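You operate a simulated robot arm through the tools that you are given. There is no shell and no other tool. Be economical: measure what you need, move in short steps, check, and stop when the job is done.

The job below is to be done with a simulated two-armed robot. You get a single attempt, and the scene is never put back.

## Task
Unscrew both fixture nuts into the blue tray; carry it to the trolley.
Fine: both hands carry the tray; it ends level on the top deck with both nuts in it; the ring marked 72 stays.

The check looks at the end state, three seconds after you hand in, the way a careful person would. Anything else that was tipped, shoved, dropped, spilled or broken makes it a failure.

## Robot
Two 6-joint arms with two-finger parallel grippers on one trunk, on a base that drives. Base frame: it is fixed to the floor where the robot stands at the start and does not move with it; the origin is under the middle of the robot, x ahead of it, y to its left, z up. Units: mm, degrees, N and s.
The left shoulder is at the start at [60, 187, 1122], the right one opposite. With the tool pointing down near the work surface each hand reaches from about 220 to 620 mm from the robot's upright axis, wherever it stands, measured 20 degrees to its own side. Places, roughly: blue steel tray (31x22x10 cm) [500, 200, 800]; in the blue steel tray [500, 200, 800]; top deck of the blue trolley [600, -800, 800]. Payload 1.57 kg a hand.
The TCP of each hand is the grasp point between the finger pads, 30 mm short of the fingertips. In the tool frame z runs along the fingers and y along their closing line. The gripper opens to 110 mm. The fingers are 24 mm wide and 12 mm thick; the gripper's body (48 by 112 mm) begins 78 mm behind the TCP.
Orientation is told as [roll, pitch, yaw] about the base's x, y, z axes, in that order, counted from this pose: with the fingers straight down and closing along the base's y, the tool's x points along the base's -x, its y along +y and its z along -z.

## Interface
- The arms move only by the tool arm_command. It takes "left_deltas", "right_deltas" or both (then of equal length, played together; a hand with none holds still); each is one flat list of numbers, 6 for each row, row after row: the shift along the tool's x, y, z in units of 200 mm (1.0 is 200 mm), then the turn, a rotation vector about the tool's x, y, z in units of 180 degrees (1.0 is 180 degrees). In form: [tx, ty, tz, ax, ay, az, tx, ty, tz, ax, ay, az, ...]. A call has 1 to 10 rows; each row is the pose to reach, as a shift and turn from the pose commanded when the call began, along the tool's axes at that moment. "left_grip" and "right_grip" are, for a hand that has rows, the gripper command, from -1 (fully open) to 1 (shut), values between in proportion, set as the call begins (left out, the last holds). A call with a number of a shift or a turn outside -1 to 1 is refused whole. A row lasts 0.2 s, in which the tool goes at most 50 mm and 8.6 degrees; a call with a longer step from one row to the next is refused whole, and so is a gripper value outside its range. Where a pose cannot be reached the arm comes as near as it can. A force on the tool above 40 N (or 10 N above the force at the start of the call, whichever is more), or a blocked arm, ends the call early, and 0.2 s more pass. Each finger travels about 153 mm/s and halts on what it meets, pressing with about 25 N; the grip force reading is that of the motor and also rises with nothing between the fingers. The clock runs only during rows and for 0.2 s after the last one: add rows that repeat a pose to give the fingers time. It gives the time, the measured TCP pose, the force on the tool (base axes), the opening and the grip force at its end, in the units of the frame above (readings bear some noise), with the torque about the TCP (base axes, N m) and any sound that the robot's microphone picked up, and new pictures: "show" is both (left out), scene, wrist or none (wrist: the cameras of the hands that moved).
- Cameras (640 x 400 px; columns grow to the right, rows downward): "scene" is now at [-4.7, -30.1, 1645.6]; the picture's right is [-0.49, -0.87, 0.00], its down [-0.78, 0.44, -0.44] and it looks along [0.38, -0.21, -0.90] (base axes); focal length 278 px, centre (320, 200). "left" rides on the left gripper at [70, -16, -141] in its tool frame; the picture's right is [0.23, 0.97, 0.00], its down [-0.85, 0.20, -0.48] and it looks along [-0.47, 0.11, 0.88] (tool axes); focal length 222 px, centre (320, 200). "right" rides on the right gripper at [70, 16, -141] in its tool frame; the picture's right is [-0.23, 0.97, 0.00], its down [-0.86, -0.20, -0.48] and it looks along [-0.47, -0.11, 0.88] (tool axes); focal length 222 px, centre (320, 200).
- slide_trunk(by): slides the trunk up (or, below 0, down) by that many mm; the arms and the scene camera ride with it, the base frame stays. It gives what a move gives, with no picture.
- roll_base(legs): drives the robot by 1 to 6 legs, each [ahead, left, turn to the left] in mm, mm and degrees, along the robot's own axes; the way and the turn of a leg run together, so that a leg with both is an arc; at most 1500 mm and 180 degrees a leg. The arms and the cameras ride along, it lands a little off, and it stops where it bumps. It gives what a move gives, and a new picture of the scene camera.
- turn_head(pan, tilt): turns the head with the scene camera to pan (to the left, within 86 degrees either way) and tilt (down, from -29 to 69), counted from straight ahead of the robot. It gives what a move gives, and a new picture of the scene camera.
- measure_at(camera, pixels): there is no depth. For up to 12 entries [column, row, z] of the newest picture of that camera ("zoom" is the newest enlarged one), the place [x, y] in the base frame at which the ray of that pixel passes the height z, good to about 2 mm. The clock stands still meanwhile.
- inspect(camera, box): a new picture of the part [left, top, right, bottom] of that camera's present view, enlarged. The clock stands still meanwhile.
- finish_job(): hands the job in; it is judged then, once.

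Go step by step. Measure first, check grasps and placings, and put right what went wrong. The budget is 80 turns and 260 pictures, counting those below and the enlarged ones. Unless the task says otherwise, let go and move clear before handing in, and close with one line.

The tools are called after "Call:" by a JSON object that holds its "api" and its "payload". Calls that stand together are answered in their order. arm_command: Moves the arms, as the interface text tells. Its arguments: {"type":"object","properties":{"left_deltas":{"type":"array","items":{"type":"number"}},"left_grip":{"type":"number"},"right_deltas":{"type":"array","items":{"type":"number"}},"right_grip":{"type":"number"},"show":{"type":"string","enum":["both","scene","wrist","none"]}},"required":[]} The other tools are called the same way: slide_trunk (by) slides the trunk up or down; roll_base (legs) drives the base; turn_head (pan, tilt) turns the head that bears the scene camera; measure_at (camera, pixels) gives the place at which the rays of pixels pass given heights; inspect (camera, box) takes an enlarged picture of a part of a camera's view; finish_job () hands the job in.

At the start:

```text
time: 0.0
left_eef_pos: [404.7, 34.6, 1143.1]
left_tool_rot: [0.0, 0.0, 0.1]
left_ft_force: [-0.1, -1.3, -0.2]
left_ft_torque: [-0.02, 0.0, 0.01]
left_opening: 110.2
left_grip_force: 0.1
right_eef_pos: [320.6, -342.2, 1115.7]
right_tool_rot: [0.0, 0.1, 0.0]
right_ft_force: [0.0, -0.7, -0.7]
right_ft_torque: [-0.01, 0.02, -0.01]
right_opening: 110.1
right_grip_force: 0.0
trunk travel left (down, up): [-750.0, 240.0]
robot x, y, heading: [-2.7, -1.7, 0.1]
head pan, tilt: [-29.4, 64.1]
```

scene: 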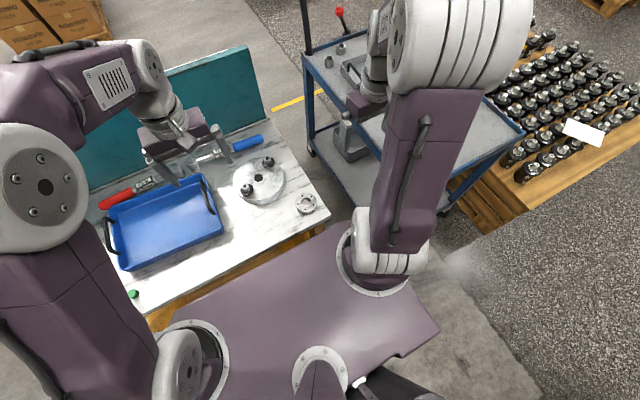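
right: 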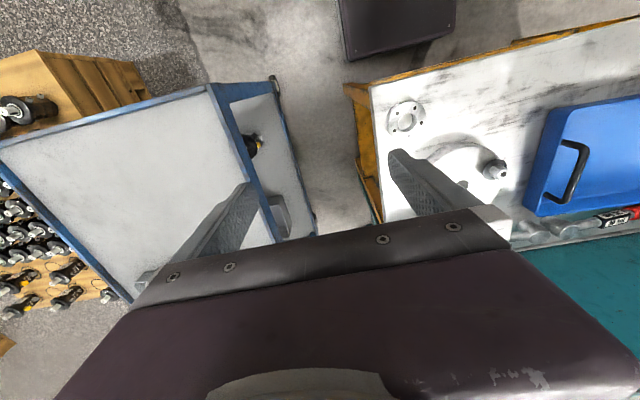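
left: 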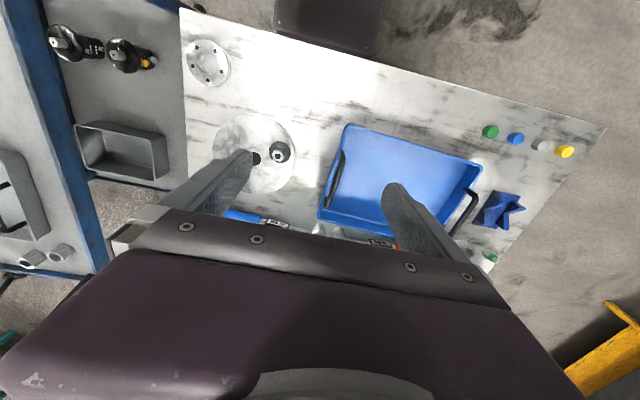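

The scene shows the tray around (165,222) with black handles, the fixture disc around (262,180) with two nuts, and a loose ring near (306,204). I'll enlarge these before moving.

Call:
{"api": "inspect", "payload": {"camera": "scene", "box": [210, 130, 340, 230]}}

Call:
{"api": "inspect", "payload": {"camera": "left", "box": [180, 30, 340, 230]}}

Call:
{"api": "inspect", "payload": {"camera": "scene", "box": [90, 120, 270, 310]}}

Call:
{"api": "inspect", "payload": {"camera": "right", "box": [360, 80, 640, 260]}}

```text
4.00 times, centred on (275, 180) of scene
```

zoom: 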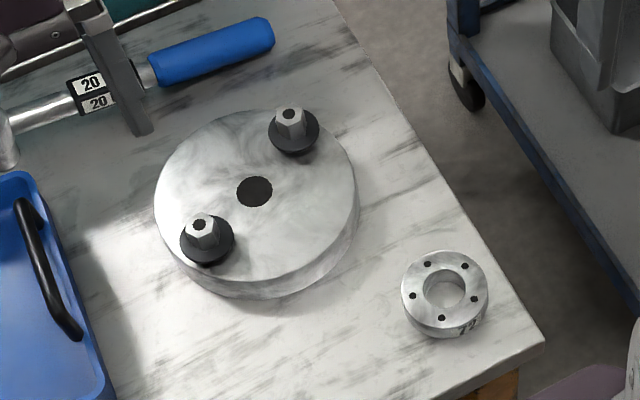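

```text
2.00 times, centred on (260, 130) of left
```

zoom: 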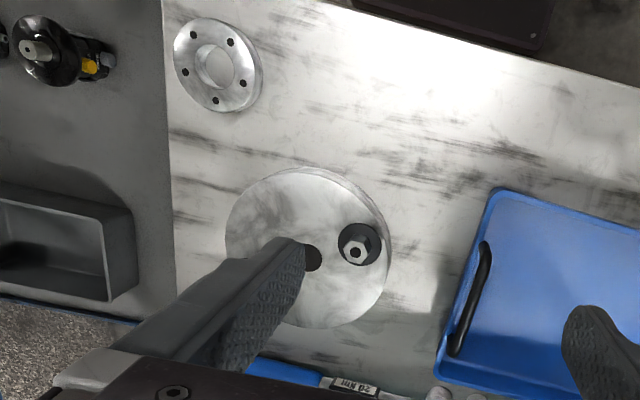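

```text
2.11 times, centred on (180, 215) of scene
```

zoom: 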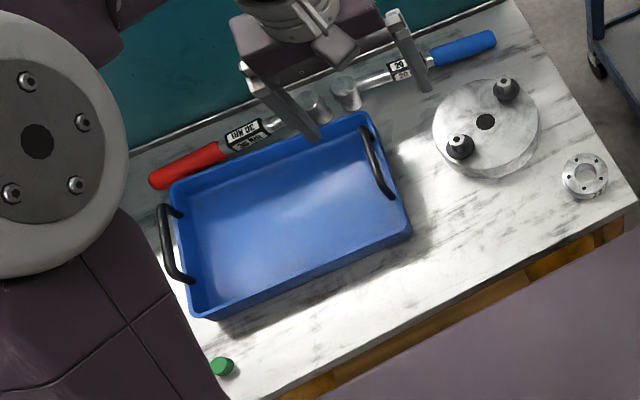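

```text
2.22 times, centred on (500, 170) of right
```

zoom: 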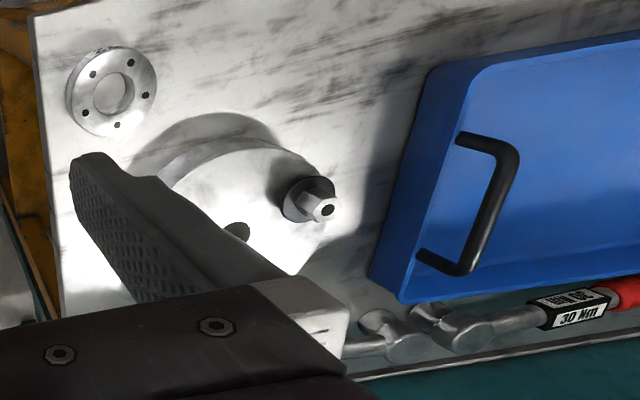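

Nut A is at scene (245,186) and left-camera (278,156); ring 72 is at scene (306,204). I'll triangulate heights using the two cameras.

Call:
{"api": "measure_at", "payload": {"camera": "scene", "pixels": [[245.3, 185.8, 850], [245.3, 185.8, 800], [267.3, 158.3, 850], [267.3, 158.3, 800], [306, 203, 800], [306, 203, 760], [258.6, 177.8, 850], [258.6, 177.8, 800], [331, 215.5, 800], [331, 215.5, 760]]}}

Call:
{"api": "measure_at", "payload": {"camera": "left", "pixels": [[278.2, 155.8, 850], [278.2, 155.8, 800], [208.2, 63.5, 800], [208.2, 63.5, 760], [181, 9, 800], [181, 9, 760]]}}

Call:
{"api": "measure_at", "payload": {"camera": "right", "pixels": [[500.7, 172.8, 850], [500.7, 172.8, 800], [407, 118, 800], [407, 118, 760]]}}

```text
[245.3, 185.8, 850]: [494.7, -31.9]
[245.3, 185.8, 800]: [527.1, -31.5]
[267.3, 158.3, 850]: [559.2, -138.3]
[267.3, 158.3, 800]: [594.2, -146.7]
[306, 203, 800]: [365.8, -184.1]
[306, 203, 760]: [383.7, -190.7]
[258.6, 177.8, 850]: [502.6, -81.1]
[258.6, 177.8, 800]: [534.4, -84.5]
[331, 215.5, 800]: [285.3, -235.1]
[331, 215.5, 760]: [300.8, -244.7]
```

```text
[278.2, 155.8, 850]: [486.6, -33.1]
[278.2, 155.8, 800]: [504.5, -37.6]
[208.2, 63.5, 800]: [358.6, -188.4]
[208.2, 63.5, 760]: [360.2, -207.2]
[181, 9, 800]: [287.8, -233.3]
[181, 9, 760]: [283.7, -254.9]
```

```text
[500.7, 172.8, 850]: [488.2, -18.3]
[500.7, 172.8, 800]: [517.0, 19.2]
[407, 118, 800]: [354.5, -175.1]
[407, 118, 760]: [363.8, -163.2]
```

The nut tops triangulate to about z=870, with A ≈ (480,-32), B ≈ (545,-135) and the bench at 800. I'll bring the left hand over nut A at z≈1010 for a close look.

Call:
{"api": "arm_command", "payload": {"left_deltas": [-0.094, -0.083, 0.165, 0, 0, 0, -0.188, -0.166, 0.33, 0, 0, 0, -0.282, -0.25, 0.5, 0, 0, 0, -0.376, -0.333, 0.665, 0, 0, 0, -0.376, -0.333, 0.665, 0, 0, 0], "left_grip": -0.2}}

Call:
{"api": "inspect", "payload": {"camera": "left", "box": [240, 60, 400, 200]}}

Call:
{"api": "inspect", "payload": {"camera": "scene", "box": [210, 130, 340, 230]}}

```text
time: 1.2
left_eef_pos: [477.4, -31.1, 1009.6]
left_tool_rot: [-0.1, -0.1, 0.1]
left_ft_force: [0.0, 0.9, -0.1]
left_ft_torque: [-0.02, 0.0, -0.01]
left_opening: 66.2
left_grip_force: 0.0
right_eef_pos: [319.3, -341.3, 1116.2]
right_tool_rot: [0.1, -0.1, 0.0]
right_ft_force: [0.7, 0.4, -0.5]
right_ft_torque: [0.01, 0.0, -0.02]
right_opening: 110.1
right_grip_force: 0.0
trunk travel left (down, up): [-750.0, 240.0]
robot x, y, heading: [-1.1, 3.9, 0.1]
head pan, tilt: [-29.4, 64.1]
```

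scene: 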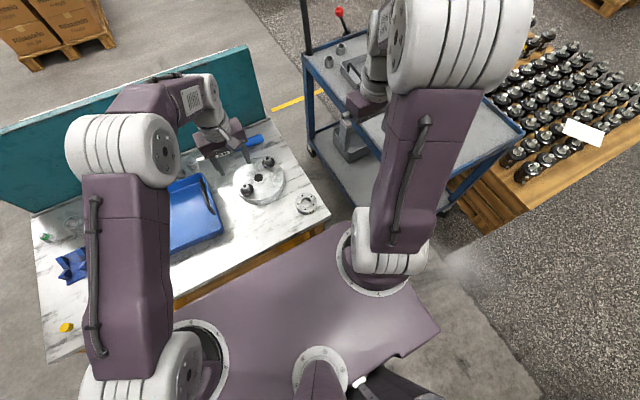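
left: 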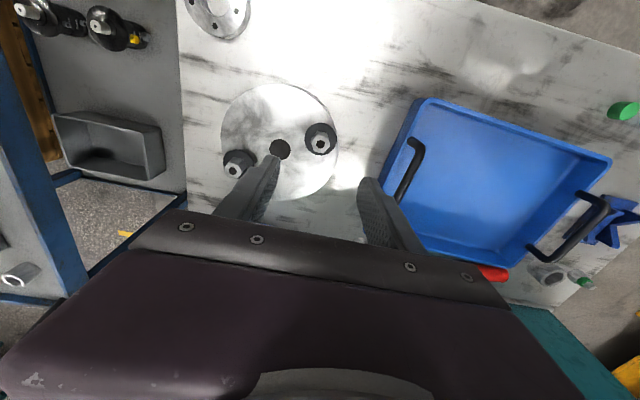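

```text
2.86 times, centred on (320, 130) of left
```

zoom: 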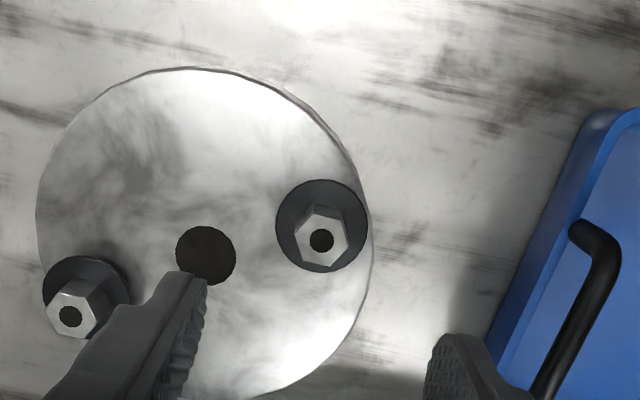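

```text
4.00 times, centred on (275, 180) of scene
```

zoom: 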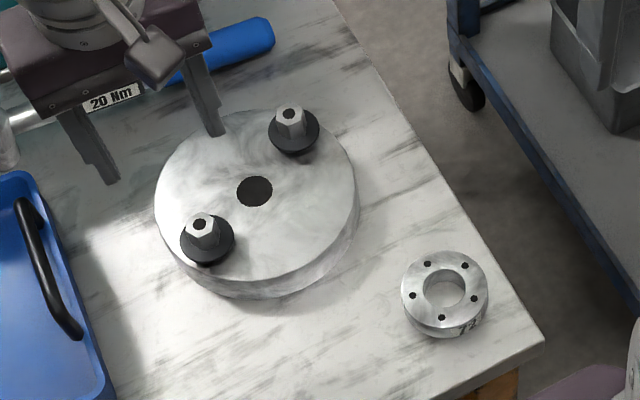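

Both nuts are clear: hex on a black flange, A at zoom (322,240) and B at (70,316). I'll measure them precisely with the closer camera.

Call:
{"api": "measure_at", "payload": {"camera": "left", "pixels": [[320.7, 144, 880], [320.7, 144, 870], [320.7, 144, 860], [232.6, 170.6, 880], [232.6, 170.6, 870], [232.6, 170.6, 860], [320.5, 139, 840], [280, 149.5, 840], [418, 143, 880], [417, 99, 860]]}}

Call:
{"api": "measure_at", "payload": {"camera": "scene", "pixels": [[245, 185.7, 880], [245, 185.7, 870], [245, 185.7, 860], [267.3, 158.3, 880], [267.3, 158.3, 870], [267.3, 158.3, 860], [258.6, 177.8, 840], [258.6, 177.8, 830]]}}

```text
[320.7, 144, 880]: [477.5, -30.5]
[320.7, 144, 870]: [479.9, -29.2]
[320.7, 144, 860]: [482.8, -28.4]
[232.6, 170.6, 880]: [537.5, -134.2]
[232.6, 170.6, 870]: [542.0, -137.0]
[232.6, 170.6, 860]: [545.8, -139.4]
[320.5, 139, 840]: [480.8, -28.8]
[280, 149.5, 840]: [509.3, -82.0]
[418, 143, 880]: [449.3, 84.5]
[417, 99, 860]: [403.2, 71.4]
```

```text
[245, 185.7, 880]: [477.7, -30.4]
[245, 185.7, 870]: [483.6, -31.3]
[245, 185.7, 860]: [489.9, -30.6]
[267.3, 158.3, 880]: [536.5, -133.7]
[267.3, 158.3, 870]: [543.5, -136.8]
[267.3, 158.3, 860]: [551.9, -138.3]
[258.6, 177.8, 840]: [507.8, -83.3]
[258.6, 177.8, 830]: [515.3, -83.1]
```

Nut A is at (479,-30.5) and B at (539,-135), tops about 876. I'll zoom in harder to get the hex flat directions.

Call:
{"api": "inspect", "payload": {"camera": "left", "box": [300, 120, 345, 160]}}

Call:
{"api": "inspect", "payload": {"camera": "left", "box": [215, 145, 260, 185]}}

```text
10.00 times, centred on (322, 140) of left
```

zoom: 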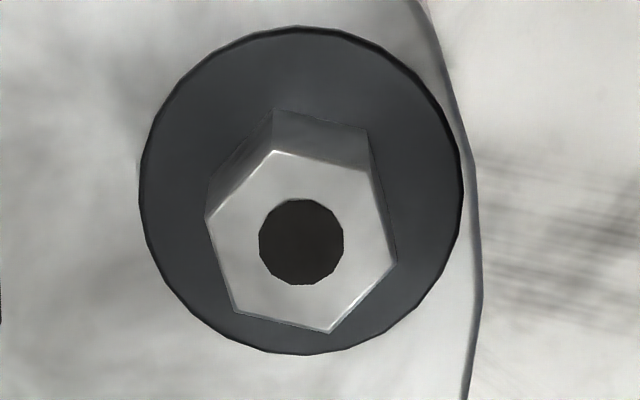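

```text
10.00 times, centred on (238, 165) of left
```

zoom: 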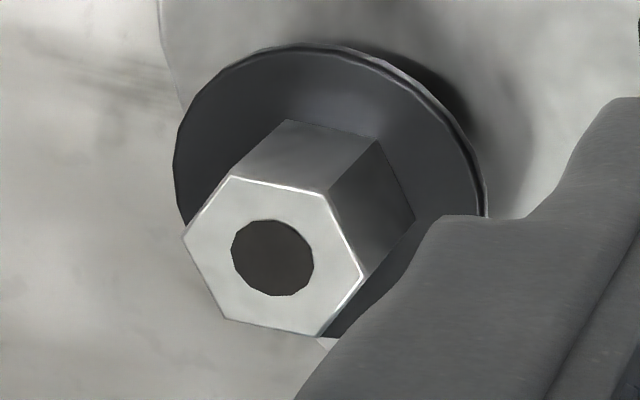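

I'll project the hex vertices of both nuts at z=876 to get flat angles and sizes.

Call:
{"api": "measure_at", "payload": {"camera": "left", "pixels": [[317.5, 135, 876], [327.2, 137, 876], [329.7, 146.3, 876], [323, 153.3, 876], [313.7, 151.2, 876], [310.5, 141.7, 876], [229, 162.7, 876], [238.5, 164.2, 876], [242.3, 172.5, 876], [237.8, 178.7, 876], [228.2, 176.8, 876], [224.3, 168.7, 876]]}}

Call:
{"api": "measure_at", "payload": {"camera": "left", "pixels": [[317.5, 130.8, 860], [317.5, 130.8, 856], [317.5, 130.8, 852], [304, 139, 845], [336, 139, 845], [240.8, 158.4, 852]]}}

```text
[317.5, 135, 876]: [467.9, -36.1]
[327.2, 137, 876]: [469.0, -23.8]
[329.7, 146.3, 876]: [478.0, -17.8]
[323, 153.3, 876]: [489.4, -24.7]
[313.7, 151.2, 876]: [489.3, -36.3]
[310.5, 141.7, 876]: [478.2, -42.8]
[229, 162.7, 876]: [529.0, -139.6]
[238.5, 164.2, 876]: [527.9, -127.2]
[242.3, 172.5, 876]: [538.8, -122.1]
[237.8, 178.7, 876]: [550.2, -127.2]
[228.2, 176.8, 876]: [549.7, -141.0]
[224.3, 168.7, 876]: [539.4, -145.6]
```

```text
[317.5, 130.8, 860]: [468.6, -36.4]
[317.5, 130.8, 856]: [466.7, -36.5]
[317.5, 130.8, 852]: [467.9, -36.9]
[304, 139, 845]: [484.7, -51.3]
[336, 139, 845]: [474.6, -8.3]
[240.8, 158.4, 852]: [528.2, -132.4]
```

Both hexes are ~21 mm across flats with flats facing ±x, base at about z=856 and top at 876. I'll turn the left hand clockwise to close along x, ready for a long counterclockwise sweep.

Call:
{"api": "arm_command", "payload": {"left_deltas": [0, 0, 0, 0, 0, 0.047, 0, 0, 0, 0, 0, 0.094, 0, 0, 0, 0, 0, 0.141, 0, 0, 0, 0, 0, 0.188, 0, 0, 0, 0, 0, 0.235, 0, 0, 0, 0, 0, 0.282, 0, 0, 0, 0, 0, 0.329, 0, 0, 0, 0, 0, 0.376, 0, 0, 0, 0, 0, 0.423, 0, 0, 0, 0, 0, 0.47], "show": "wrist"}}

```text
time: 3.4
left_eef_pos: [478.9, -30.7, 1009.1]
left_tool_rot: [-0.1, 0.0, -84.9]
left_ft_force: [0.6, 0.3, -0.5]
left_ft_torque: [0.02, -0.03, 0.02]
left_opening: 66.0
left_grip_force: 0.1
right_eef_pos: [319.6, -342.7, 1115.7]
right_tool_rot: [-0.1, 0.1, 0.0]
right_ft_force: [-0.5, 0.4, 0.9]
right_ft_torque: [-0.04, 0.0, -0.01]
right_opening: 109.8
right_grip_force: 0.1
trunk travel left (down, up): [-750.0, 240.0]
robot x, y, heading: [3.6, -1.9, -0.1]
head pan, tilt: [-29.4, 64.1]
```

left: 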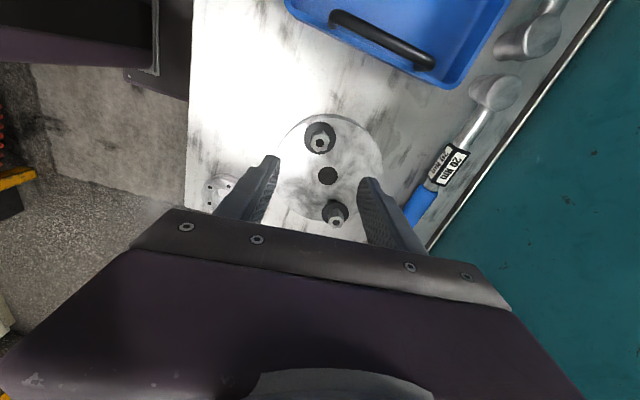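

The left hand is at yaw -85 over nut A (picture 320,137). I'll finish the turn and descend to z≈890.

Call:
{"api": "arm_command", "payload": {"left_deltas": [0, 0, 0.15, 0, 0, 0.03, 0, 0, 0.3, 0, 0, 0.03, 0, 0, 0.45, 0, 0, 0.03, 0, 0, 0.53, 0, 0, 0.03, 0, 0, 0.595, 0, 0, 0.03, 0, 0, 0.595, 0, 0, 0.03], "left_grip": -0.4}}

Call:
{"api": "inspect", "payload": {"camera": "left", "box": [240, 100, 400, 230]}}

Call:
{"api": "inspect", "payload": {"camera": "scene", "box": [200, 130, 320, 220]}}

```text
time: 4.8
left_eef_pos: [479.8, -32.4, 888.8]
left_tool_rot: [0.0, 0.1, -90.0]
left_ft_force: [-0.2, 0.3, 0.6]
left_ft_torque: [0.02, 0.01, -0.01]
left_opening: 76.7
left_grip_force: 0.0
right_eef_pos: [320.5, -342.2, 1116.7]
right_tool_rot: [0.0, 0.0, 0.0]
right_ft_force: [0.7, 0.6, 0.1]
right_ft_torque: [-0.05, 0.0, -0.01]
right_opening: 110.0
right_grip_force: 0.2
trunk travel left (down, up): [-750.0, 240.0]
robot x, y, heading: [1.4, -3.9, -0.0]
head pan, tilt: [-29.4, 64.1]
```

scene: 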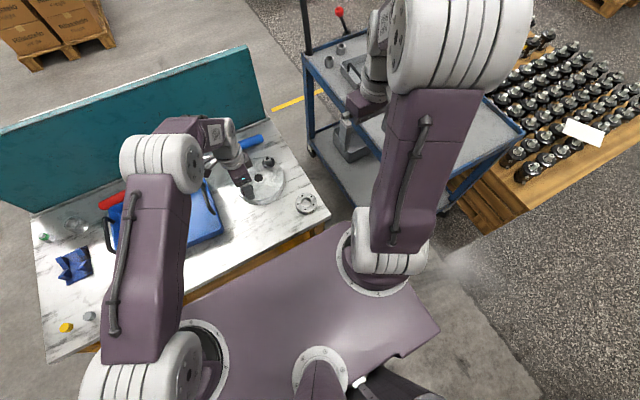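
left: 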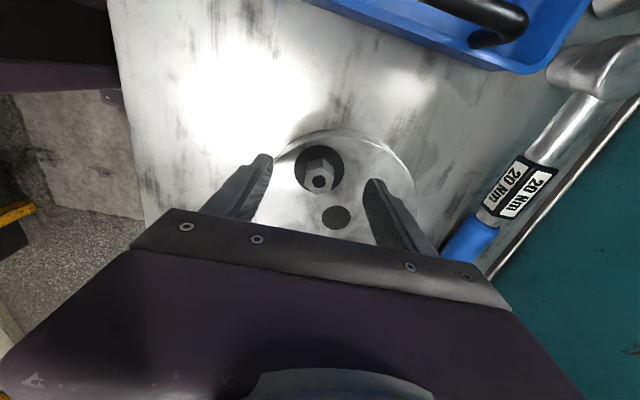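

```text
3.08 times, centred on (320, 165) of left
```

zoom: 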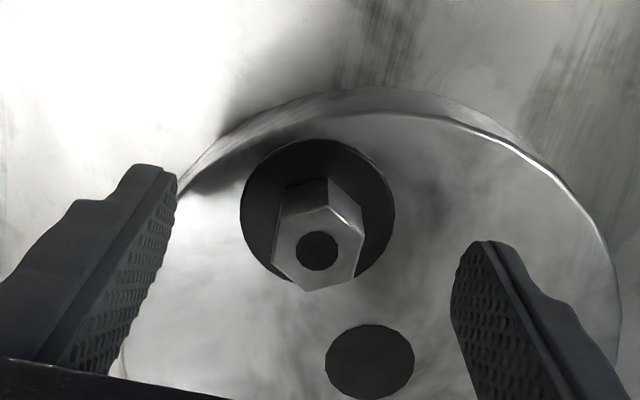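

```text
4.44 times, centred on (260, 175) of scene
```

zoom: 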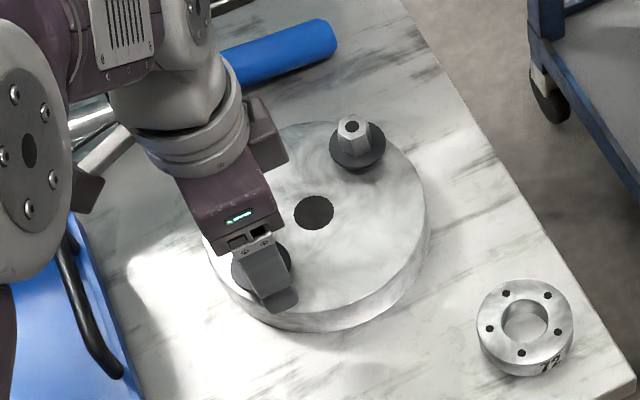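

The nut sits between the fingers at zoom (317,250). I'll check its place with this near view before closing.

Call:
{"api": "measure_at", "payload": {"camera": "left", "pixels": [[319, 181.2, 880], [319, 181.2, 876], [319, 181.2, 872]]}}

```text
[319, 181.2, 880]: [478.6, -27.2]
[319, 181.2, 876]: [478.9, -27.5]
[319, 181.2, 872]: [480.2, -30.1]
```

The nut is centred within 2–3 mm with its top near 872, so I'll lower 3 mm and close.

Call:
{"api": "arm_command", "payload": {"left_deltas": [0, 0, 0.015, 0, 0, 0, 0, 0, 0.015, 0, 0, 0], "show": "none"}}

Call:
{"api": "arm_command", "payload": {"left_deltas": [0, 0, 0, 0, 0, 0, 0, 0, 0, 0, 0, 0, 0, 0, 0, 0, 0, 0], "left_grip": 1, "show": "wrist"}}

```text
time: 5.4
left_eef_pos: [480.6, -30.9, 888.0]
left_tool_rot: [0.2, 0.0, -90.1]
left_ft_force: [-1.1, 0.5, 0.9]
left_ft_torque: [0.03, 0.0, 0.02]
left_opening: 77.3
left_grip_force: 0.0
right_eef_pos: [320.2, -342.4, 1116.0]
right_tool_rot: [0.0, -0.1, 0.0]
right_ft_force: [0.8, -0.5, 0.3]
right_ft_torque: [0.0, -0.01, 0.0]
right_opening: 110.0
right_grip_force: 0.1
trunk travel left (down, up): [-750.0, 240.0]
robot x, y, heading: [-2.5, -2.8, -0.1]
head pan, tilt: [-29.4, 64.1]
```

```text
time: 6.2
left_eef_pos: [478.9, -33.0, 887.3]
left_tool_rot: [0.0, 0.1, -90.0]
left_ft_force: [-4.7, -1.2, -2.1]
left_ft_torque: [-0.03, 0.18, 0.05]
left_opening: 20.8
left_grip_force: 25.0
right_eef_pos: [320.7, -342.7, 1115.0]
right_tool_rot: [0.0, 0.0, 0.0]
right_ft_force: [-0.4, -0.1, 0.8]
right_ft_torque: [0.01, -0.02, 0.01]
right_opening: 109.9
right_grip_force: 0.0
trunk travel left (down, up): [-750.0, 240.0]
robot x, y, heading: [0.1, 0.9, -0.0]
head pan, tilt: [-29.4, 64.1]
```

left: 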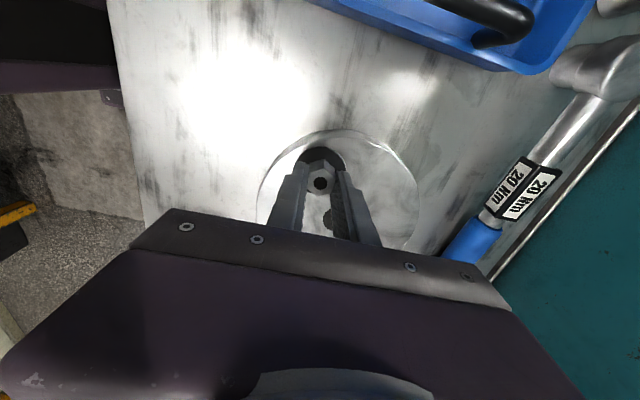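

The grip is on the flats (opening 20.8 mm, nut at picture (320,183)). I'll turn counterclockwise with a slight rise matching a thread.

Call:
{"api": "arm_command", "payload": {"left_deltas": [0, 0, 0, 0, 0, -0.04, 0, 0, 0, 0, 0, -0.08, 0, 0, -0.001, 0, 0, -0.12, 0, 0, -0.001, 0, 0, -0.16, 0, 0, -0.001, 0, 0, -0.2, 0, 0, -0.001, 0, 0, -0.24, 0, 0, -0.001, 0, 0, -0.28, 0, 0, -0.002, 0, 0, -0.32, 0, 0, -0.002, 0, 0, -0.36, 0, 0, -0.002, 0, 0, -0.4], "show": "wrist"}}

Call:
{"api": "inspect", "payload": {"camera": "left", "box": [240, 100, 400, 230]}}

```text
time: 8.4
left_eef_pos: [479.8, -29.7, 889.6]
left_tool_rot: [-0.1, -0.3, -17.8]
left_ft_force: [4.2, 9.8, 17.1]
left_ft_torque: [0.27, -0.16, -0.03]
left_opening: 21.0
left_grip_force: 25.3
right_eef_pos: [317.9, -339.9, 1116.3]
right_tool_rot: [-0.1, -0.1, 0.0]
right_ft_force: [-0.1, -0.2, -1.2]
right_ft_torque: [0.03, 0.01, 0.0]
right_opening: 110.0
right_grip_force: 0.1
trunk travel left (down, up): [-750.0, 240.0]
robot x, y, heading: [2.8, 0.4, -0.1]
head pan, tilt: [-29.4, 64.1]
```

left: 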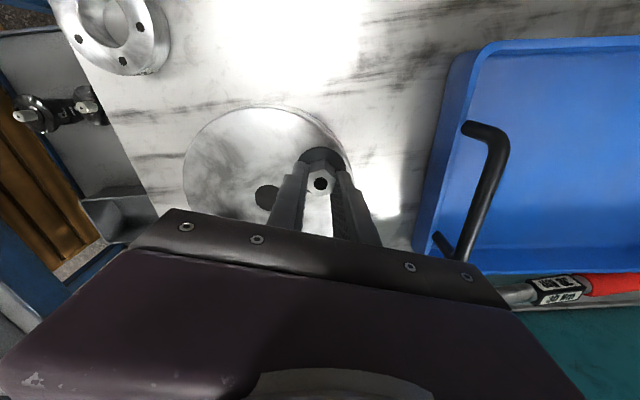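

```text
3.08 times, centred on (320, 165) of left
```

zoom: 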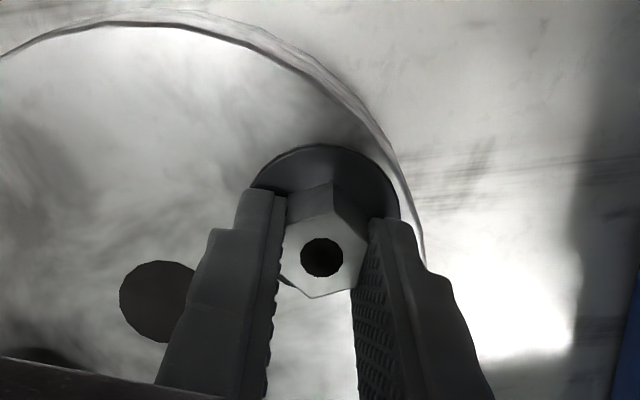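

The nut turns with the fingers and pushes up with 17 N, so it's rising faster than I am (tool up 2.3 mm). I'll continue with more rise per turn.

Call:
{"api": "arm_command", "payload": {"left_deltas": [0, 0, -0.01, 0, 0, -0.04, 0, 0, -0.013, 0, 0, -0.08, 0, 0, -0.015, 0, 0, -0.12, 0, 0, -0.017, 0, 0, -0.16, 0, 0, -0.019, 0, 0, -0.2, 0, 0, -0.021, 0, 0, -0.24, 0, 0, -0.023, 0, 0, -0.28, 0, 0, -0.025, 0, 0, -0.32, 0, 0, -0.027, 0, 0, -0.36, 0, 0, -0.029, 0, 0, -0.4], "show": "wrist"}}

Call:
{"api": "inspect", "payload": {"camera": "left", "box": [240, 100, 400, 230]}}

```text
time: 10.6
left_eef_pos: [479.6, -29.1, 893.5]
left_tool_rot: [0.0, 0.1, 54.1]
left_ft_force: [-6.2, 13.8, -13.6]
left_ft_torque: [0.27, 0.12, -0.03]
left_opening: 21.0
left_grip_force: 24.8
right_eef_pos: [320.6, -338.8, 1116.3]
right_tool_rot: [-0.1, 0.0, 0.0]
right_ft_force: [0.4, 0.7, 0.0]
right_ft_torque: [-0.01, 0.02, -0.01]
right_opening: 110.1
right_grip_force: 0.1
trunk travel left (down, up): [-750.0, 240.0]
robot x, y, heading: [1.2, -1.0, 0.3]
head pan, tilt: [-29.4, 64.1]
```

left: 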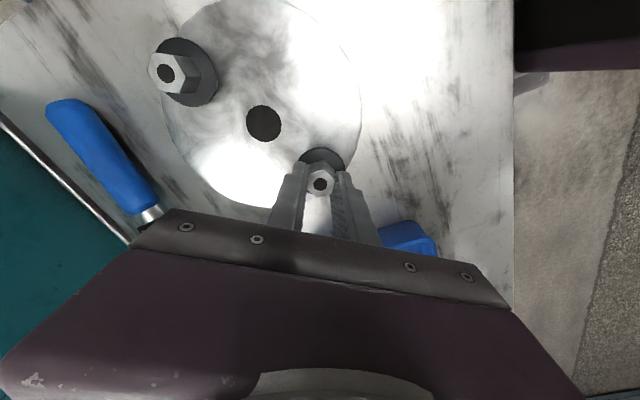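

```text
3.08 times, centred on (320, 165) of left
```

zoom: 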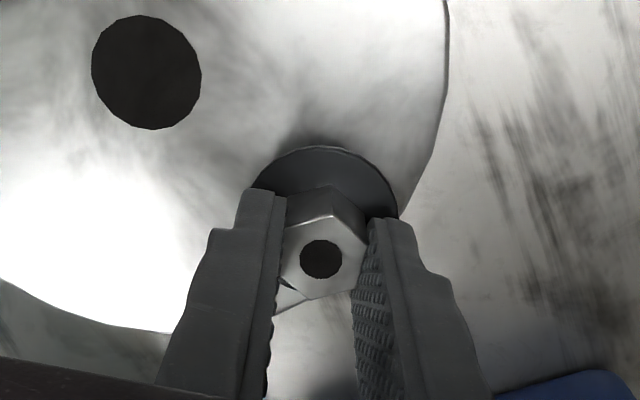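

The nut follows without slipping, and the apparent lead is ~10 mm/turn; the tool now pulls slightly up (-13.6 N). I'll continue with a modest rise toward yaw ~125 to find the wrist limit.

Call:
{"api": "arm_command", "payload": {"left_deltas": [0, 0, 0, 0, 0, -0.04, 0, 0, 0, 0, 0, -0.08, 0, 0, -0.002, 0, 0, -0.12, 0, 0, -0.004, 0, 0, -0.16, 0, 0, -0.006, 0, 0, -0.2, 0, 0, -0.007, 0, 0, -0.24, 0, 0, -0.008, 0, 0, -0.28, 0, 0, -0.01, 0, 0, -0.32, 0, 0, -0.011, 0, 0, -0.36, 0, 0, -0.012, 0, 0, -0.4], "show": "wrist"}}

Call:
{"api": "inspect", "payload": {"camera": "left", "box": [240, 100, 400, 230]}}

```text
time: 12.8
left_eef_pos: [479.3, -30.3, 896.7]
left_tool_rot: [-0.1, 0.2, 126.1]
left_ft_force: [-8.0, 9.2, -7.0]
left_ft_torque: [0.31, 0.25, 0.01]
left_opening: 20.5
left_grip_force: 24.6
right_eef_pos: [319.8, -339.8, 1116.9]
right_tool_rot: [-0.1, 0.0, 0.0]
right_ft_force: [-0.6, -0.7, -0.6]
right_ft_torque: [-0.02, 0.01, 0.01]
right_opening: 110.1
right_grip_force: 0.0
trunk travel left (down, up): [-750.0, 240.0]
robot x, y, heading: [-2.0, -1.6, -0.1]
head pan, tilt: [-29.4, 64.1]
```

left: 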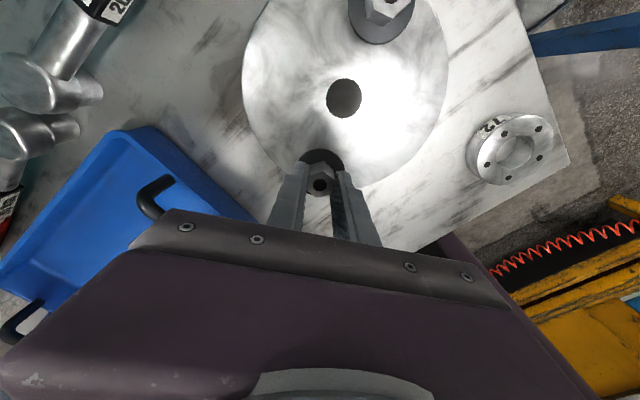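

```text
3.08 times, centred on (320, 165) of left
```

zoom: 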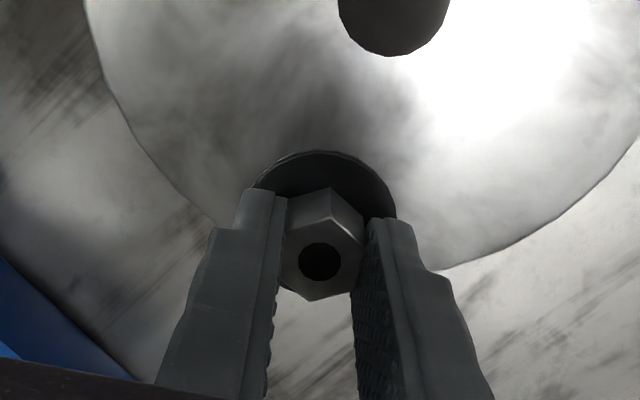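

Still turning freely at yaw 126 and z≈896.7. I'll keep turning toward ~198.

Call:
{"api": "arm_command", "payload": {"left_deltas": [0, 0, -0.001, 0, 0, -0.04, 0, 0, -0.003, 0, 0, -0.08, 0, 0, -0.004, 0, 0, -0.12, 0, 0, -0.006, 0, 0, -0.16, 0, 0, -0.007, 0, 0, -0.2, 0, 0, -0.008, 0, 0, -0.24, 0, 0, -0.01, 0, 0, -0.28, 0, 0, -0.011, 0, 0, -0.32, 0, 0, -0.012, 0, 0, -0.36, 0, 0, -0.013, 0, 0, -0.4], "show": "wrist"}}

Call:
{"api": "inspect", "payload": {"camera": "left", "box": [240, 100, 400, 230]}}

```text
time: 13.7
left_eef_pos: [480.1, -30.1, 897.5]
left_tool_rot: [1.4, 0.3, 147.4]
left_ft_force: [-5.2, -9.0, 3.6]
left_ft_torque: [0.29, 0.19, -0.01]
left_opening: 21.3
left_grip_force: 24.8
left hand out of reach, approached as far as the arm can: row 3, 4
right_eef_pos: [317.8, -343.8, 1116.2]
right_tool_rot: [-0.1, 0.1, -0.1]
right_ft_force: [0.2, 0.7, 0.4]
right_ft_torque: [-0.01, 0.04, -0.05]
right_opening: 110.2
right_grip_force: 0.1
trunk travel left (down, up): [-750.0, 240.0]
robot x, y, heading: [0.4, -2.2, -0.1]
head pan, tilt: [-29.4, 64.1]
stopped in row 4 (left hand): the force on the tool passed its limit at 54 N (the readings are from after the stop); the commanded pose is now the measured one
```

left: 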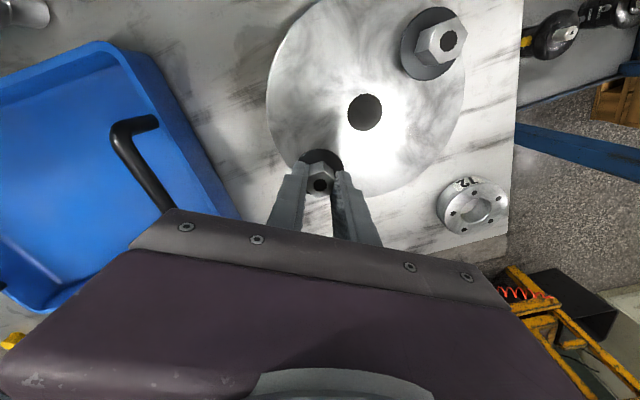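

```text
3.08 times, centred on (320, 165) of left
```

zoom: 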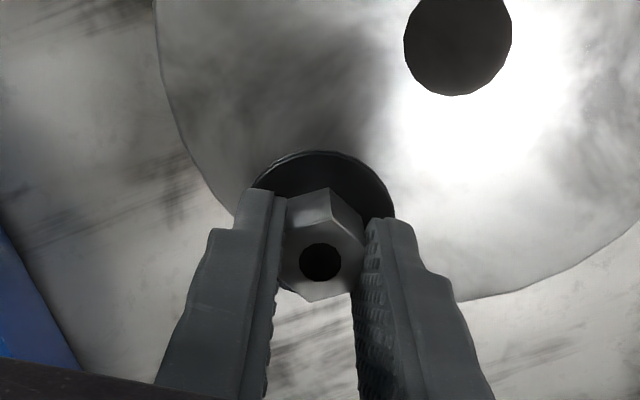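

The wrist limit is near yaw 143; the nut has turned ~235° and the tool rose 10 mm. I'll test a 3 mm lift to see whether the thread still holds.

Call:
{"api": "arm_command", "payload": {"left_deltas": [0, 0, -0.008, 0, 0, 0.01, 0, 0, -0.016, 0, 0, 0.02, 0, 0, -0.016, 0, 0, 0.02], "show": "scene"}}

Call:
{"api": "inspect", "payload": {"camera": "scene", "box": [200, 130, 320, 220]}}

```text
time: 14.5
left_eef_pos: [480.3, -30.1, 899.5]
left_tool_rot: [1.3, 0.2, 143.8]
left_ft_force: [-10.9, -10.8, -16.4]
left_ft_torque: [-0.07, 0.19, 0.01]
left_opening: 21.0
left_grip_force: 24.7
right_eef_pos: [319.0, -345.5, 1115.8]
right_tool_rot: [0.1, 0.0, -0.2]
right_ft_force: [-0.1, 0.0, -1.1]
right_ft_torque: [0.02, 0.0, -0.02]
right_opening: 110.1
right_grip_force: 0.0
trunk travel left (down, up): [-750.0, 240.0]
robot x, y, heading: [2.1, 2.4, -0.2]
head pan, tilt: [-29.4, 64.1]
```

scene: 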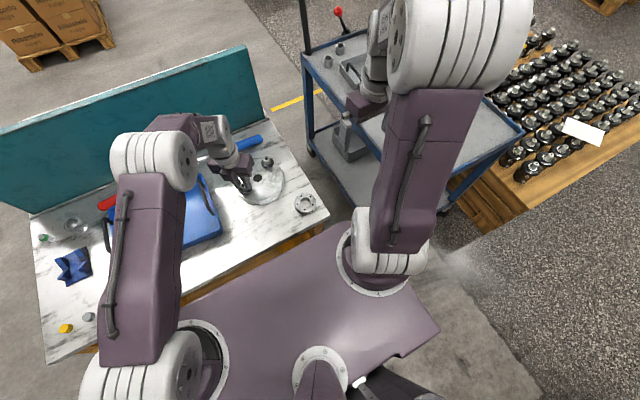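

```text
4.44 times, centred on (260, 175) of scene
```

zoom: 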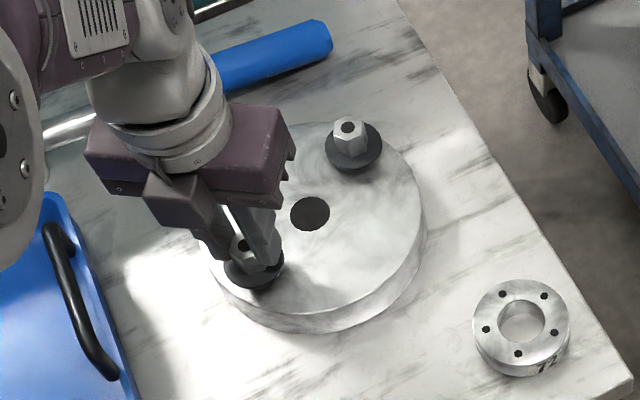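

The lift met -16 N and the nut barely moved, so it is still threaded. I'll open, level the tool and swing back clockwise 240° to an equivalent flat pair.

Call:
{"api": "arm_command", "payload": {"left_deltas": [0, 0, 0.005, 0, 0, 0, 0, 0, 0.005, 0, 0, 0, 0, 0, 0.005, -0.0059, 0.0043, 0], "left_grip": -0.2, "show": "none"}}

Call:
{"api": "arm_command", "payload": {"left_deltas": [0, 0, 0, 0, 0, 0.045, 0, 0, 0, 0, 0, 0.09, 0, 0, 0, 0, 0, 0.135, 0, 0, 0, 0, 0, 0.18, 0, 0, 0, 0, 0, 0.225, 0, 0, 0, 0, 0, 0.27, 0, 0, 0, 0, 0, 0.315, 0, 0, 0, 0, 0, 0.36, 0, 0, 0, 0, 0, 0.405, 0, 0, 0, 0, 0, 0.45], "show": "none"}}

Call:
{"api": "arm_command", "payload": {"left_deltas": [0, 0, 0, 0, 0, 0.045, 0, 0, 0, 0, 0, 0.09, 0, 0, 0, 0, 0, 0.135, 0, 0, 0, 0, 0, 0.18, 0, 0, 0, 0, 0, 0.225, 0, 0, 0, 0, 0, 0.27, 0, 0, 0, 0, 0, 0.315, 0, 0, 0, 0, 0, 0.36, 0, 0, 0, 0, 0, 0.405, 0, 0, 0, 0, 0, 0.45], "show": "none"}}

Call:
{"api": "arm_command", "payload": {"left_deltas": [0, 0, 0, 0, 0, 0.045, 0, 0, 0, 0, 0, 0.09, 0, 0, 0, 0, 0, 0.135, 0, 0, 0, 0, 0, 0.18, 0, 0, 0, 0, 0, 0.225, 0, 0, 0, 0, 0, 0.27, 0, 0, 0, 0, 0, 0.315, 0, 0, 0, 0, 0, 0.36, 0, 0, 0, 0, 0, 0.405, 0, 0, 0, 0, 0, 0.433], "show": "wrist"}}

Call:
{"api": "inspect", "payload": {"camera": "left", "box": [240, 100, 400, 230]}}

```text
time: 15.3
left_eef_pos: [481.7, -28.2, 898.5]
left_tool_rot: [2.3, 1.3, 143.9]
left_ft_force: [0.1, 0.4, -0.2]
left_ft_torque: [0.0, -0.01, 0.03]
left_opening: 66.4
left_grip_force: 0.1
right_eef_pos: [320.3, -342.3, 1116.4]
right_tool_rot: [0.0, 0.0, -0.1]
right_ft_force: [-0.5, 0.5, 0.2]
right_ft_torque: [-0.02, 0.01, 0.0]
right_opening: 110.1
right_grip_force: 0.0
trunk travel left (down, up): [-750.0, 240.0]
robot x, y, heading: [2.3, -1.3, -0.1]
head pan, tilt: [-29.4, 64.1]
```

```text
time: 17.5
left_eef_pos: [480.4, -27.8, 898.4]
left_tool_rot: [-0.9, 2.5, 62.7]
left_ft_force: [1.2, -0.2, 0.4]
left_ft_torque: [-0.01, 0.02, 0.01]
left_opening: 66.1
left_grip_force: 0.0
right_eef_pos: [320.1, -342.4, 1115.7]
right_tool_rot: [0.0, 0.0, 0.0]
right_ft_force: [0.6, 0.2, 1.3]
right_ft_torque: [-0.02, 0.02, 0.0]
right_opening: 110.1
right_grip_force: 0.0
trunk travel left (down, up): [-750.0, 240.0]
robot x, y, heading: [-1.3, 1.0, 0.0]
head pan, tilt: [-29.4, 64.1]
```

```text
time: 19.7
left_eef_pos: [481.9, -28.2, 898.9]
left_tool_rot: [-2.6, -0.4, -18.4]
left_ft_force: [-0.1, -0.8, 0.7]
left_ft_torque: [-0.01, 0.02, 0.01]
left_opening: 66.2
left_grip_force: 0.2
right_eef_pos: [319.5, -343.3, 1115.6]
right_tool_rot: [0.0, 0.0, -0.1]
right_ft_force: [0.5, -0.6, 0.0]
right_ft_torque: [0.01, 0.02, -0.02]
right_opening: 110.3
right_grip_force: 0.1
trunk travel left (down, up): [-750.0, 240.0]
robot x, y, heading: [0.9, 3.7, -0.0]
head pan, tilt: [-29.4, 64.1]
```

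```text
time: 21.9
left_eef_pos: [481.0, -27.8, 899.6]
left_tool_rot: [-0.1, -2.6, -96.3]
left_ft_force: [0.1, -0.2, -0.2]
left_ft_torque: [-0.01, 0.01, -0.01]
left_opening: 66.0
left_grip_force: 0.0
right_eef_pos: [320.1, -342.3, 1115.2]
right_tool_rot: [0.1, 0.0, -0.2]
right_ft_force: [0.6, 0.8, -0.5]
right_ft_torque: [0.0, 0.01, 0.02]
right_opening: 109.9
right_grip_force: 0.1
trunk travel left (down, up): [-750.0, 240.0]
robot x, y, heading: [-2.9, -1.9, -0.1]
head pan, tilt: [-29.4, 64.1]
```

left: 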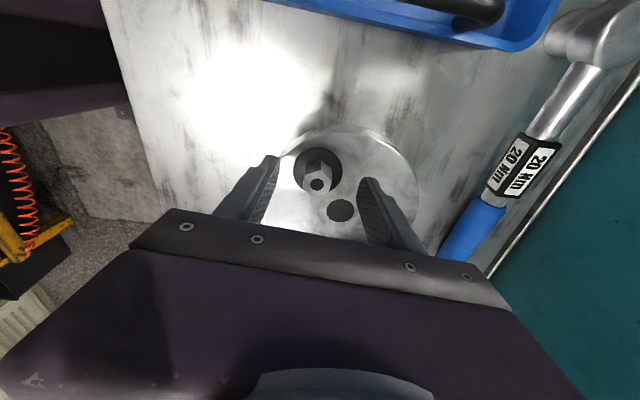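

```text
3.08 times, centred on (320, 165) of left
```

zoom: 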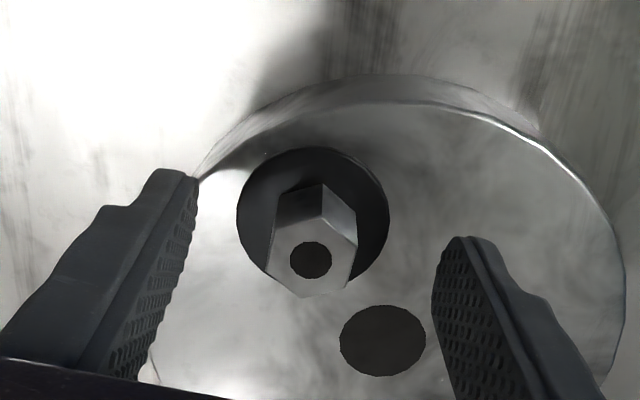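

I levelled the wrong way (pitch now -2.6), and the nut at zoom (310,260) is well between the fingers with flats aligned. I'll correct tilt and centring, close, then sweep two steps up at ~3 mm per 72°.

Call:
{"api": "arm_command", "payload": {"left_deltas": [-0.005, -0.0035, 0.002, 0, 0.007, 0, -0.01, -0.0075, 0.005, 0, 0.0144, 0, -0.01, -0.0075, 0.005, 0, 0.0144, 0], "show": "none"}}

Call:
{"api": "arm_command", "payload": {"left_deltas": [0, 0, 0, 0, 0, 0, 0, 0, 0, 0, 0, 0, 0, 0, 0, 0, 0, 0], "left_grip": 1, "show": "none"}}

Call:
{"api": "arm_command", "payload": {"left_deltas": [0, 0, -0.001, 0, 0, -0.04, 0, 0, -0.002, 0, 0, -0.08, 0, 0, -0.004, 0, 0, -0.12, 0, 0, -0.005, 0, 0, -0.16, 0, 0, -0.007, 0, 0, -0.2, 0, 0, -0.008, 0, 0, -0.24, 0, 0, -0.01, 0, 0, -0.28, 0, 0, -0.011, 0, 0, -0.32, 0, 0, -0.013, 0, 0, -0.36, 0, 0, -0.014, 0, 0, -0.4], "show": "wrist"}}

Call:
{"api": "inspect", "payload": {"camera": "left", "box": [240, 100, 400, 230]}}

```text
time: 22.7
left_eef_pos: [477.5, -29.0, 898.9]
left_tool_rot: [0.0, 0.1, -96.1]
left_ft_force: [1.0, -0.6, 0.0]
left_ft_torque: [-0.01, -0.01, -0.02]
left_opening: 65.8
left_grip_force: 0.0
right_eef_pos: [319.2, -343.2, 1116.8]
right_tool_rot: [0.0, 0.0, -0.1]
right_ft_force: [0.2, -0.2, 0.7]
right_ft_torque: [-0.03, 0.0, 0.01]
right_opening: 109.8
right_grip_force: 0.1
trunk travel left (down, up): [-750.0, 240.0]
robot x, y, heading: [5.2, -0.3, -0.1]
head pan, tilt: [-29.4, 64.1]
```

```text
time: 23.5
left_eef_pos: [478.4, -29.6, 898.1]
left_tool_rot: [-0.2, -0.2, -96.0]
left_ft_force: [1.4, 0.2, -0.4]
left_ft_torque: [-0.03, -0.06, 0.02]
left_opening: 20.8
left_grip_force: 25.1
right_eef_pos: [320.4, -342.5, 1116.7]
right_tool_rot: [0.0, 0.0, -0.1]
right_ft_force: [-0.2, 0.4, -0.4]
right_ft_torque: [0.0, -0.02, 0.03]
right_opening: 110.2
right_grip_force: 0.1
trunk travel left (down, up): [-750.0, 240.0]
robot x, y, heading: [-0.6, -2.0, 0.0]
head pan, tilt: [-29.4, 64.1]
```

```text
time: 25.7
left_eef_pos: [480.8, -30.2, 902.1]
left_tool_rot: [-0.2, 0.1, -24.0]
left_ft_force: [0.2, 0.3, -1.1]
left_ft_torque: [0.02, -0.02, -0.02]
left_opening: 20.7
left_grip_force: 25.0
right_eef_pos: [318.6, -343.0, 1116.6]
right_tool_rot: [0.0, 0.0, 0.0]
right_ft_force: [0.0, -1.1, -0.2]
right_ft_torque: [0.0, 0.02, 0.01]
right_opening: 110.3
right_grip_force: 0.0
trunk travel left (down, up): [-750.0, 240.0]
robot x, y, heading: [-1.8, 3.3, -0.2]
head pan, tilt: [-29.4, 64.1]
```

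left: 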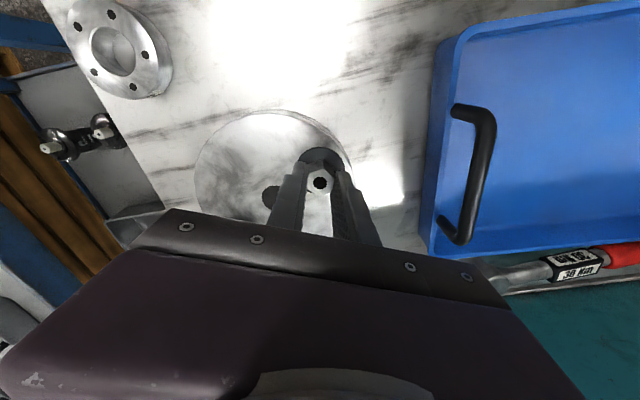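

```text
3.08 times, centred on (320, 165) of left
```

zoom: 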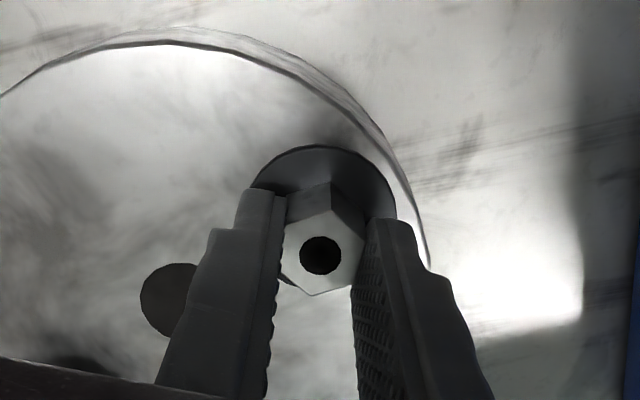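

Forces are now about zero while turning and rising, suggesting the nut is free of the stud. I'll turn a little more while lifting 5 mm, then 20 mm.

Call:
{"api": "arm_command", "payload": {"left_deltas": [0, 0, -0.01, 0, 0, -0.03, 0, 0, -0.02, 0, 0, -0.06, 0, 0, -0.03, 0, 0, -0.08, 0, 0, -0.06, 0, 0, -0.08, 0, 0, -0.12, 0, 0, -0.08, 0, 0, -0.2, 0, 0, -0.08, 0, 0, -0.3, 0, 0, -0.08], "show": "both"}}

Call:
{"api": "inspect", "payload": {"camera": "scene", "box": [200, 130, 320, 220]}}

Call:
{"api": "inspect", "payload": {"camera": "left", "box": [240, 100, 400, 230]}}

```text
time: 27.3
left_eef_pos: [477.8, -29.6, 962.1]
left_tool_rot: [0.1, 0.2, -9.7]
left_ft_force: [0.0, -0.6, -0.8]
left_ft_torque: [-0.02, -0.02, 0.0]
left_opening: 20.7
left_grip_force: 25.6
right_eef_pos: [318.7, -342.5, 1116.0]
right_tool_rot: [0.0, 0.0, -0.1]
right_ft_force: [-0.5, 1.0, -0.5]
right_ft_torque: [-0.02, 0.01, 0.01]
right_opening: 110.1
right_grip_force: 0.0
trunk travel left (down, up): [-750.0, 240.0]
robot x, y, heading: [-0.8, 0.9, 0.0]
head pan, tilt: [-29.4, 64.1]
```

scene: 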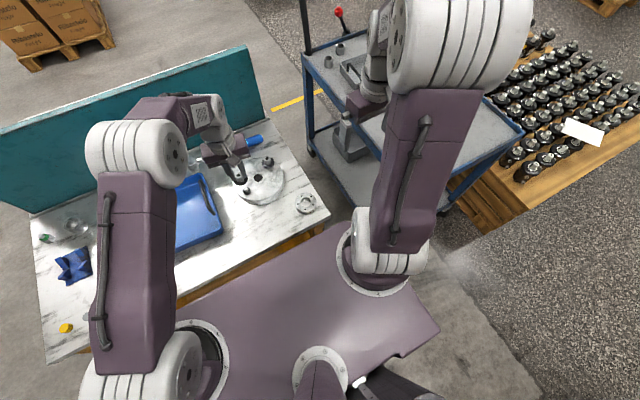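
left: 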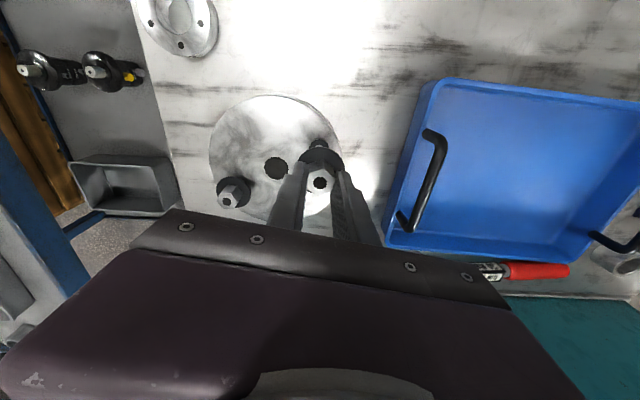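

```text
4.44 times, centred on (260, 175) of scene
```

zoom: 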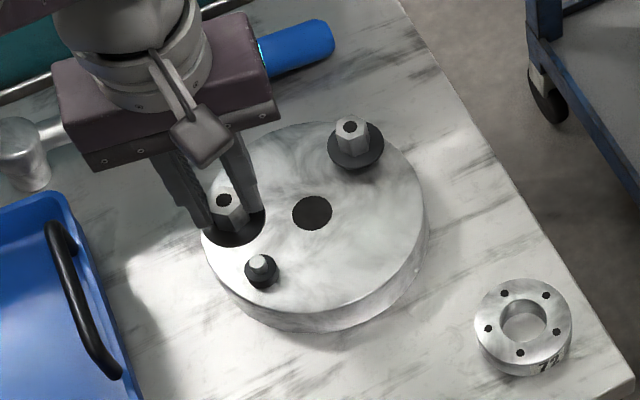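

```text
3.08 times, centred on (320, 165) of left
```

zoom: 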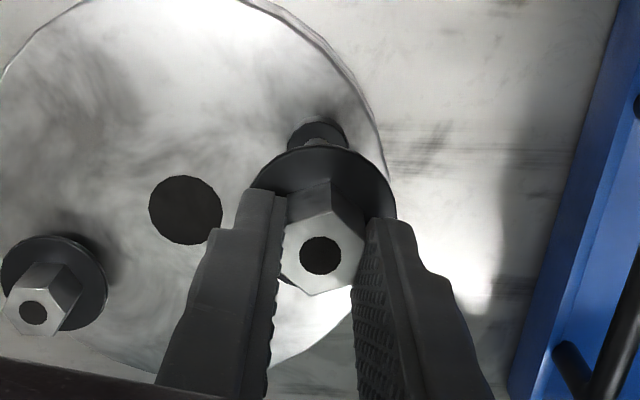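

Nut A is off and held (stud visible at zoom (262,268)). Now I'll locate the tray's rim and floor in the left picture.

Call:
{"api": "measure_at", "payload": {"camera": "left", "pixels": [[429, 80, 870], [429, 80, 850], [385, 245, 870], [432, 133, 900], [432, 133, 880], [408, 228, 880], [395, 213, 880], [595, 235, 880], [590, 262, 870], [540, 160, 805]]}}

Call:
{"api": "inspect", "payload": {"camera": "left", "box": [370, 60, 640, 280]}}

Call:
{"api": "inspect", "payload": {"camera": "scene", "box": [150, 150, 260, 270]}}

```text
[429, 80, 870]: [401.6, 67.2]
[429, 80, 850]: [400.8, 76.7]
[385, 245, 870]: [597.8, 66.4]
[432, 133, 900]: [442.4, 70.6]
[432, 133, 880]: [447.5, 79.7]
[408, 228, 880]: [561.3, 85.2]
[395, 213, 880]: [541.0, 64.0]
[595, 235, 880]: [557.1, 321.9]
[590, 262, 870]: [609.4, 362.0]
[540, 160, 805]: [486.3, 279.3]
```

```text
1.82 times, centred on (505, 170) of left
```

zoom: 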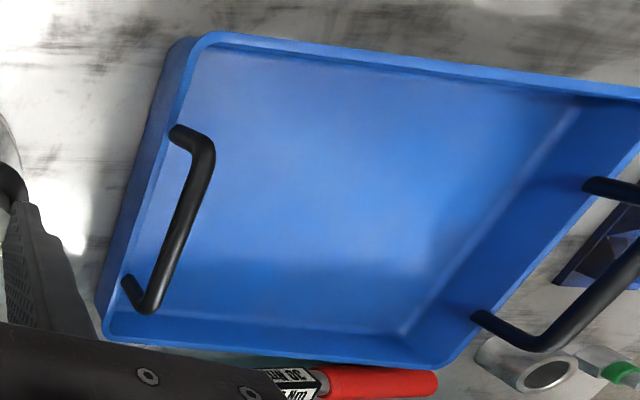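

```text
3.33 times, centred on (205, 210) of scene
```

zoom: 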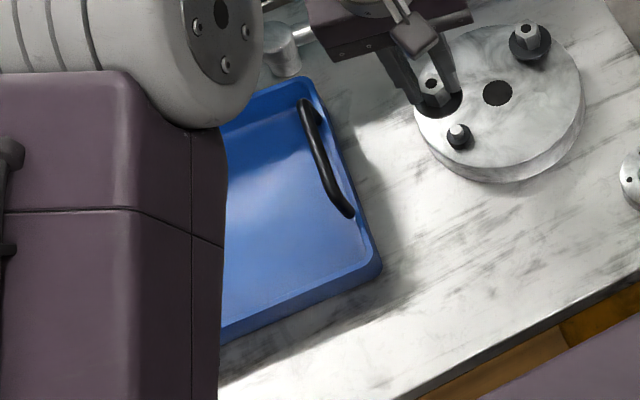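

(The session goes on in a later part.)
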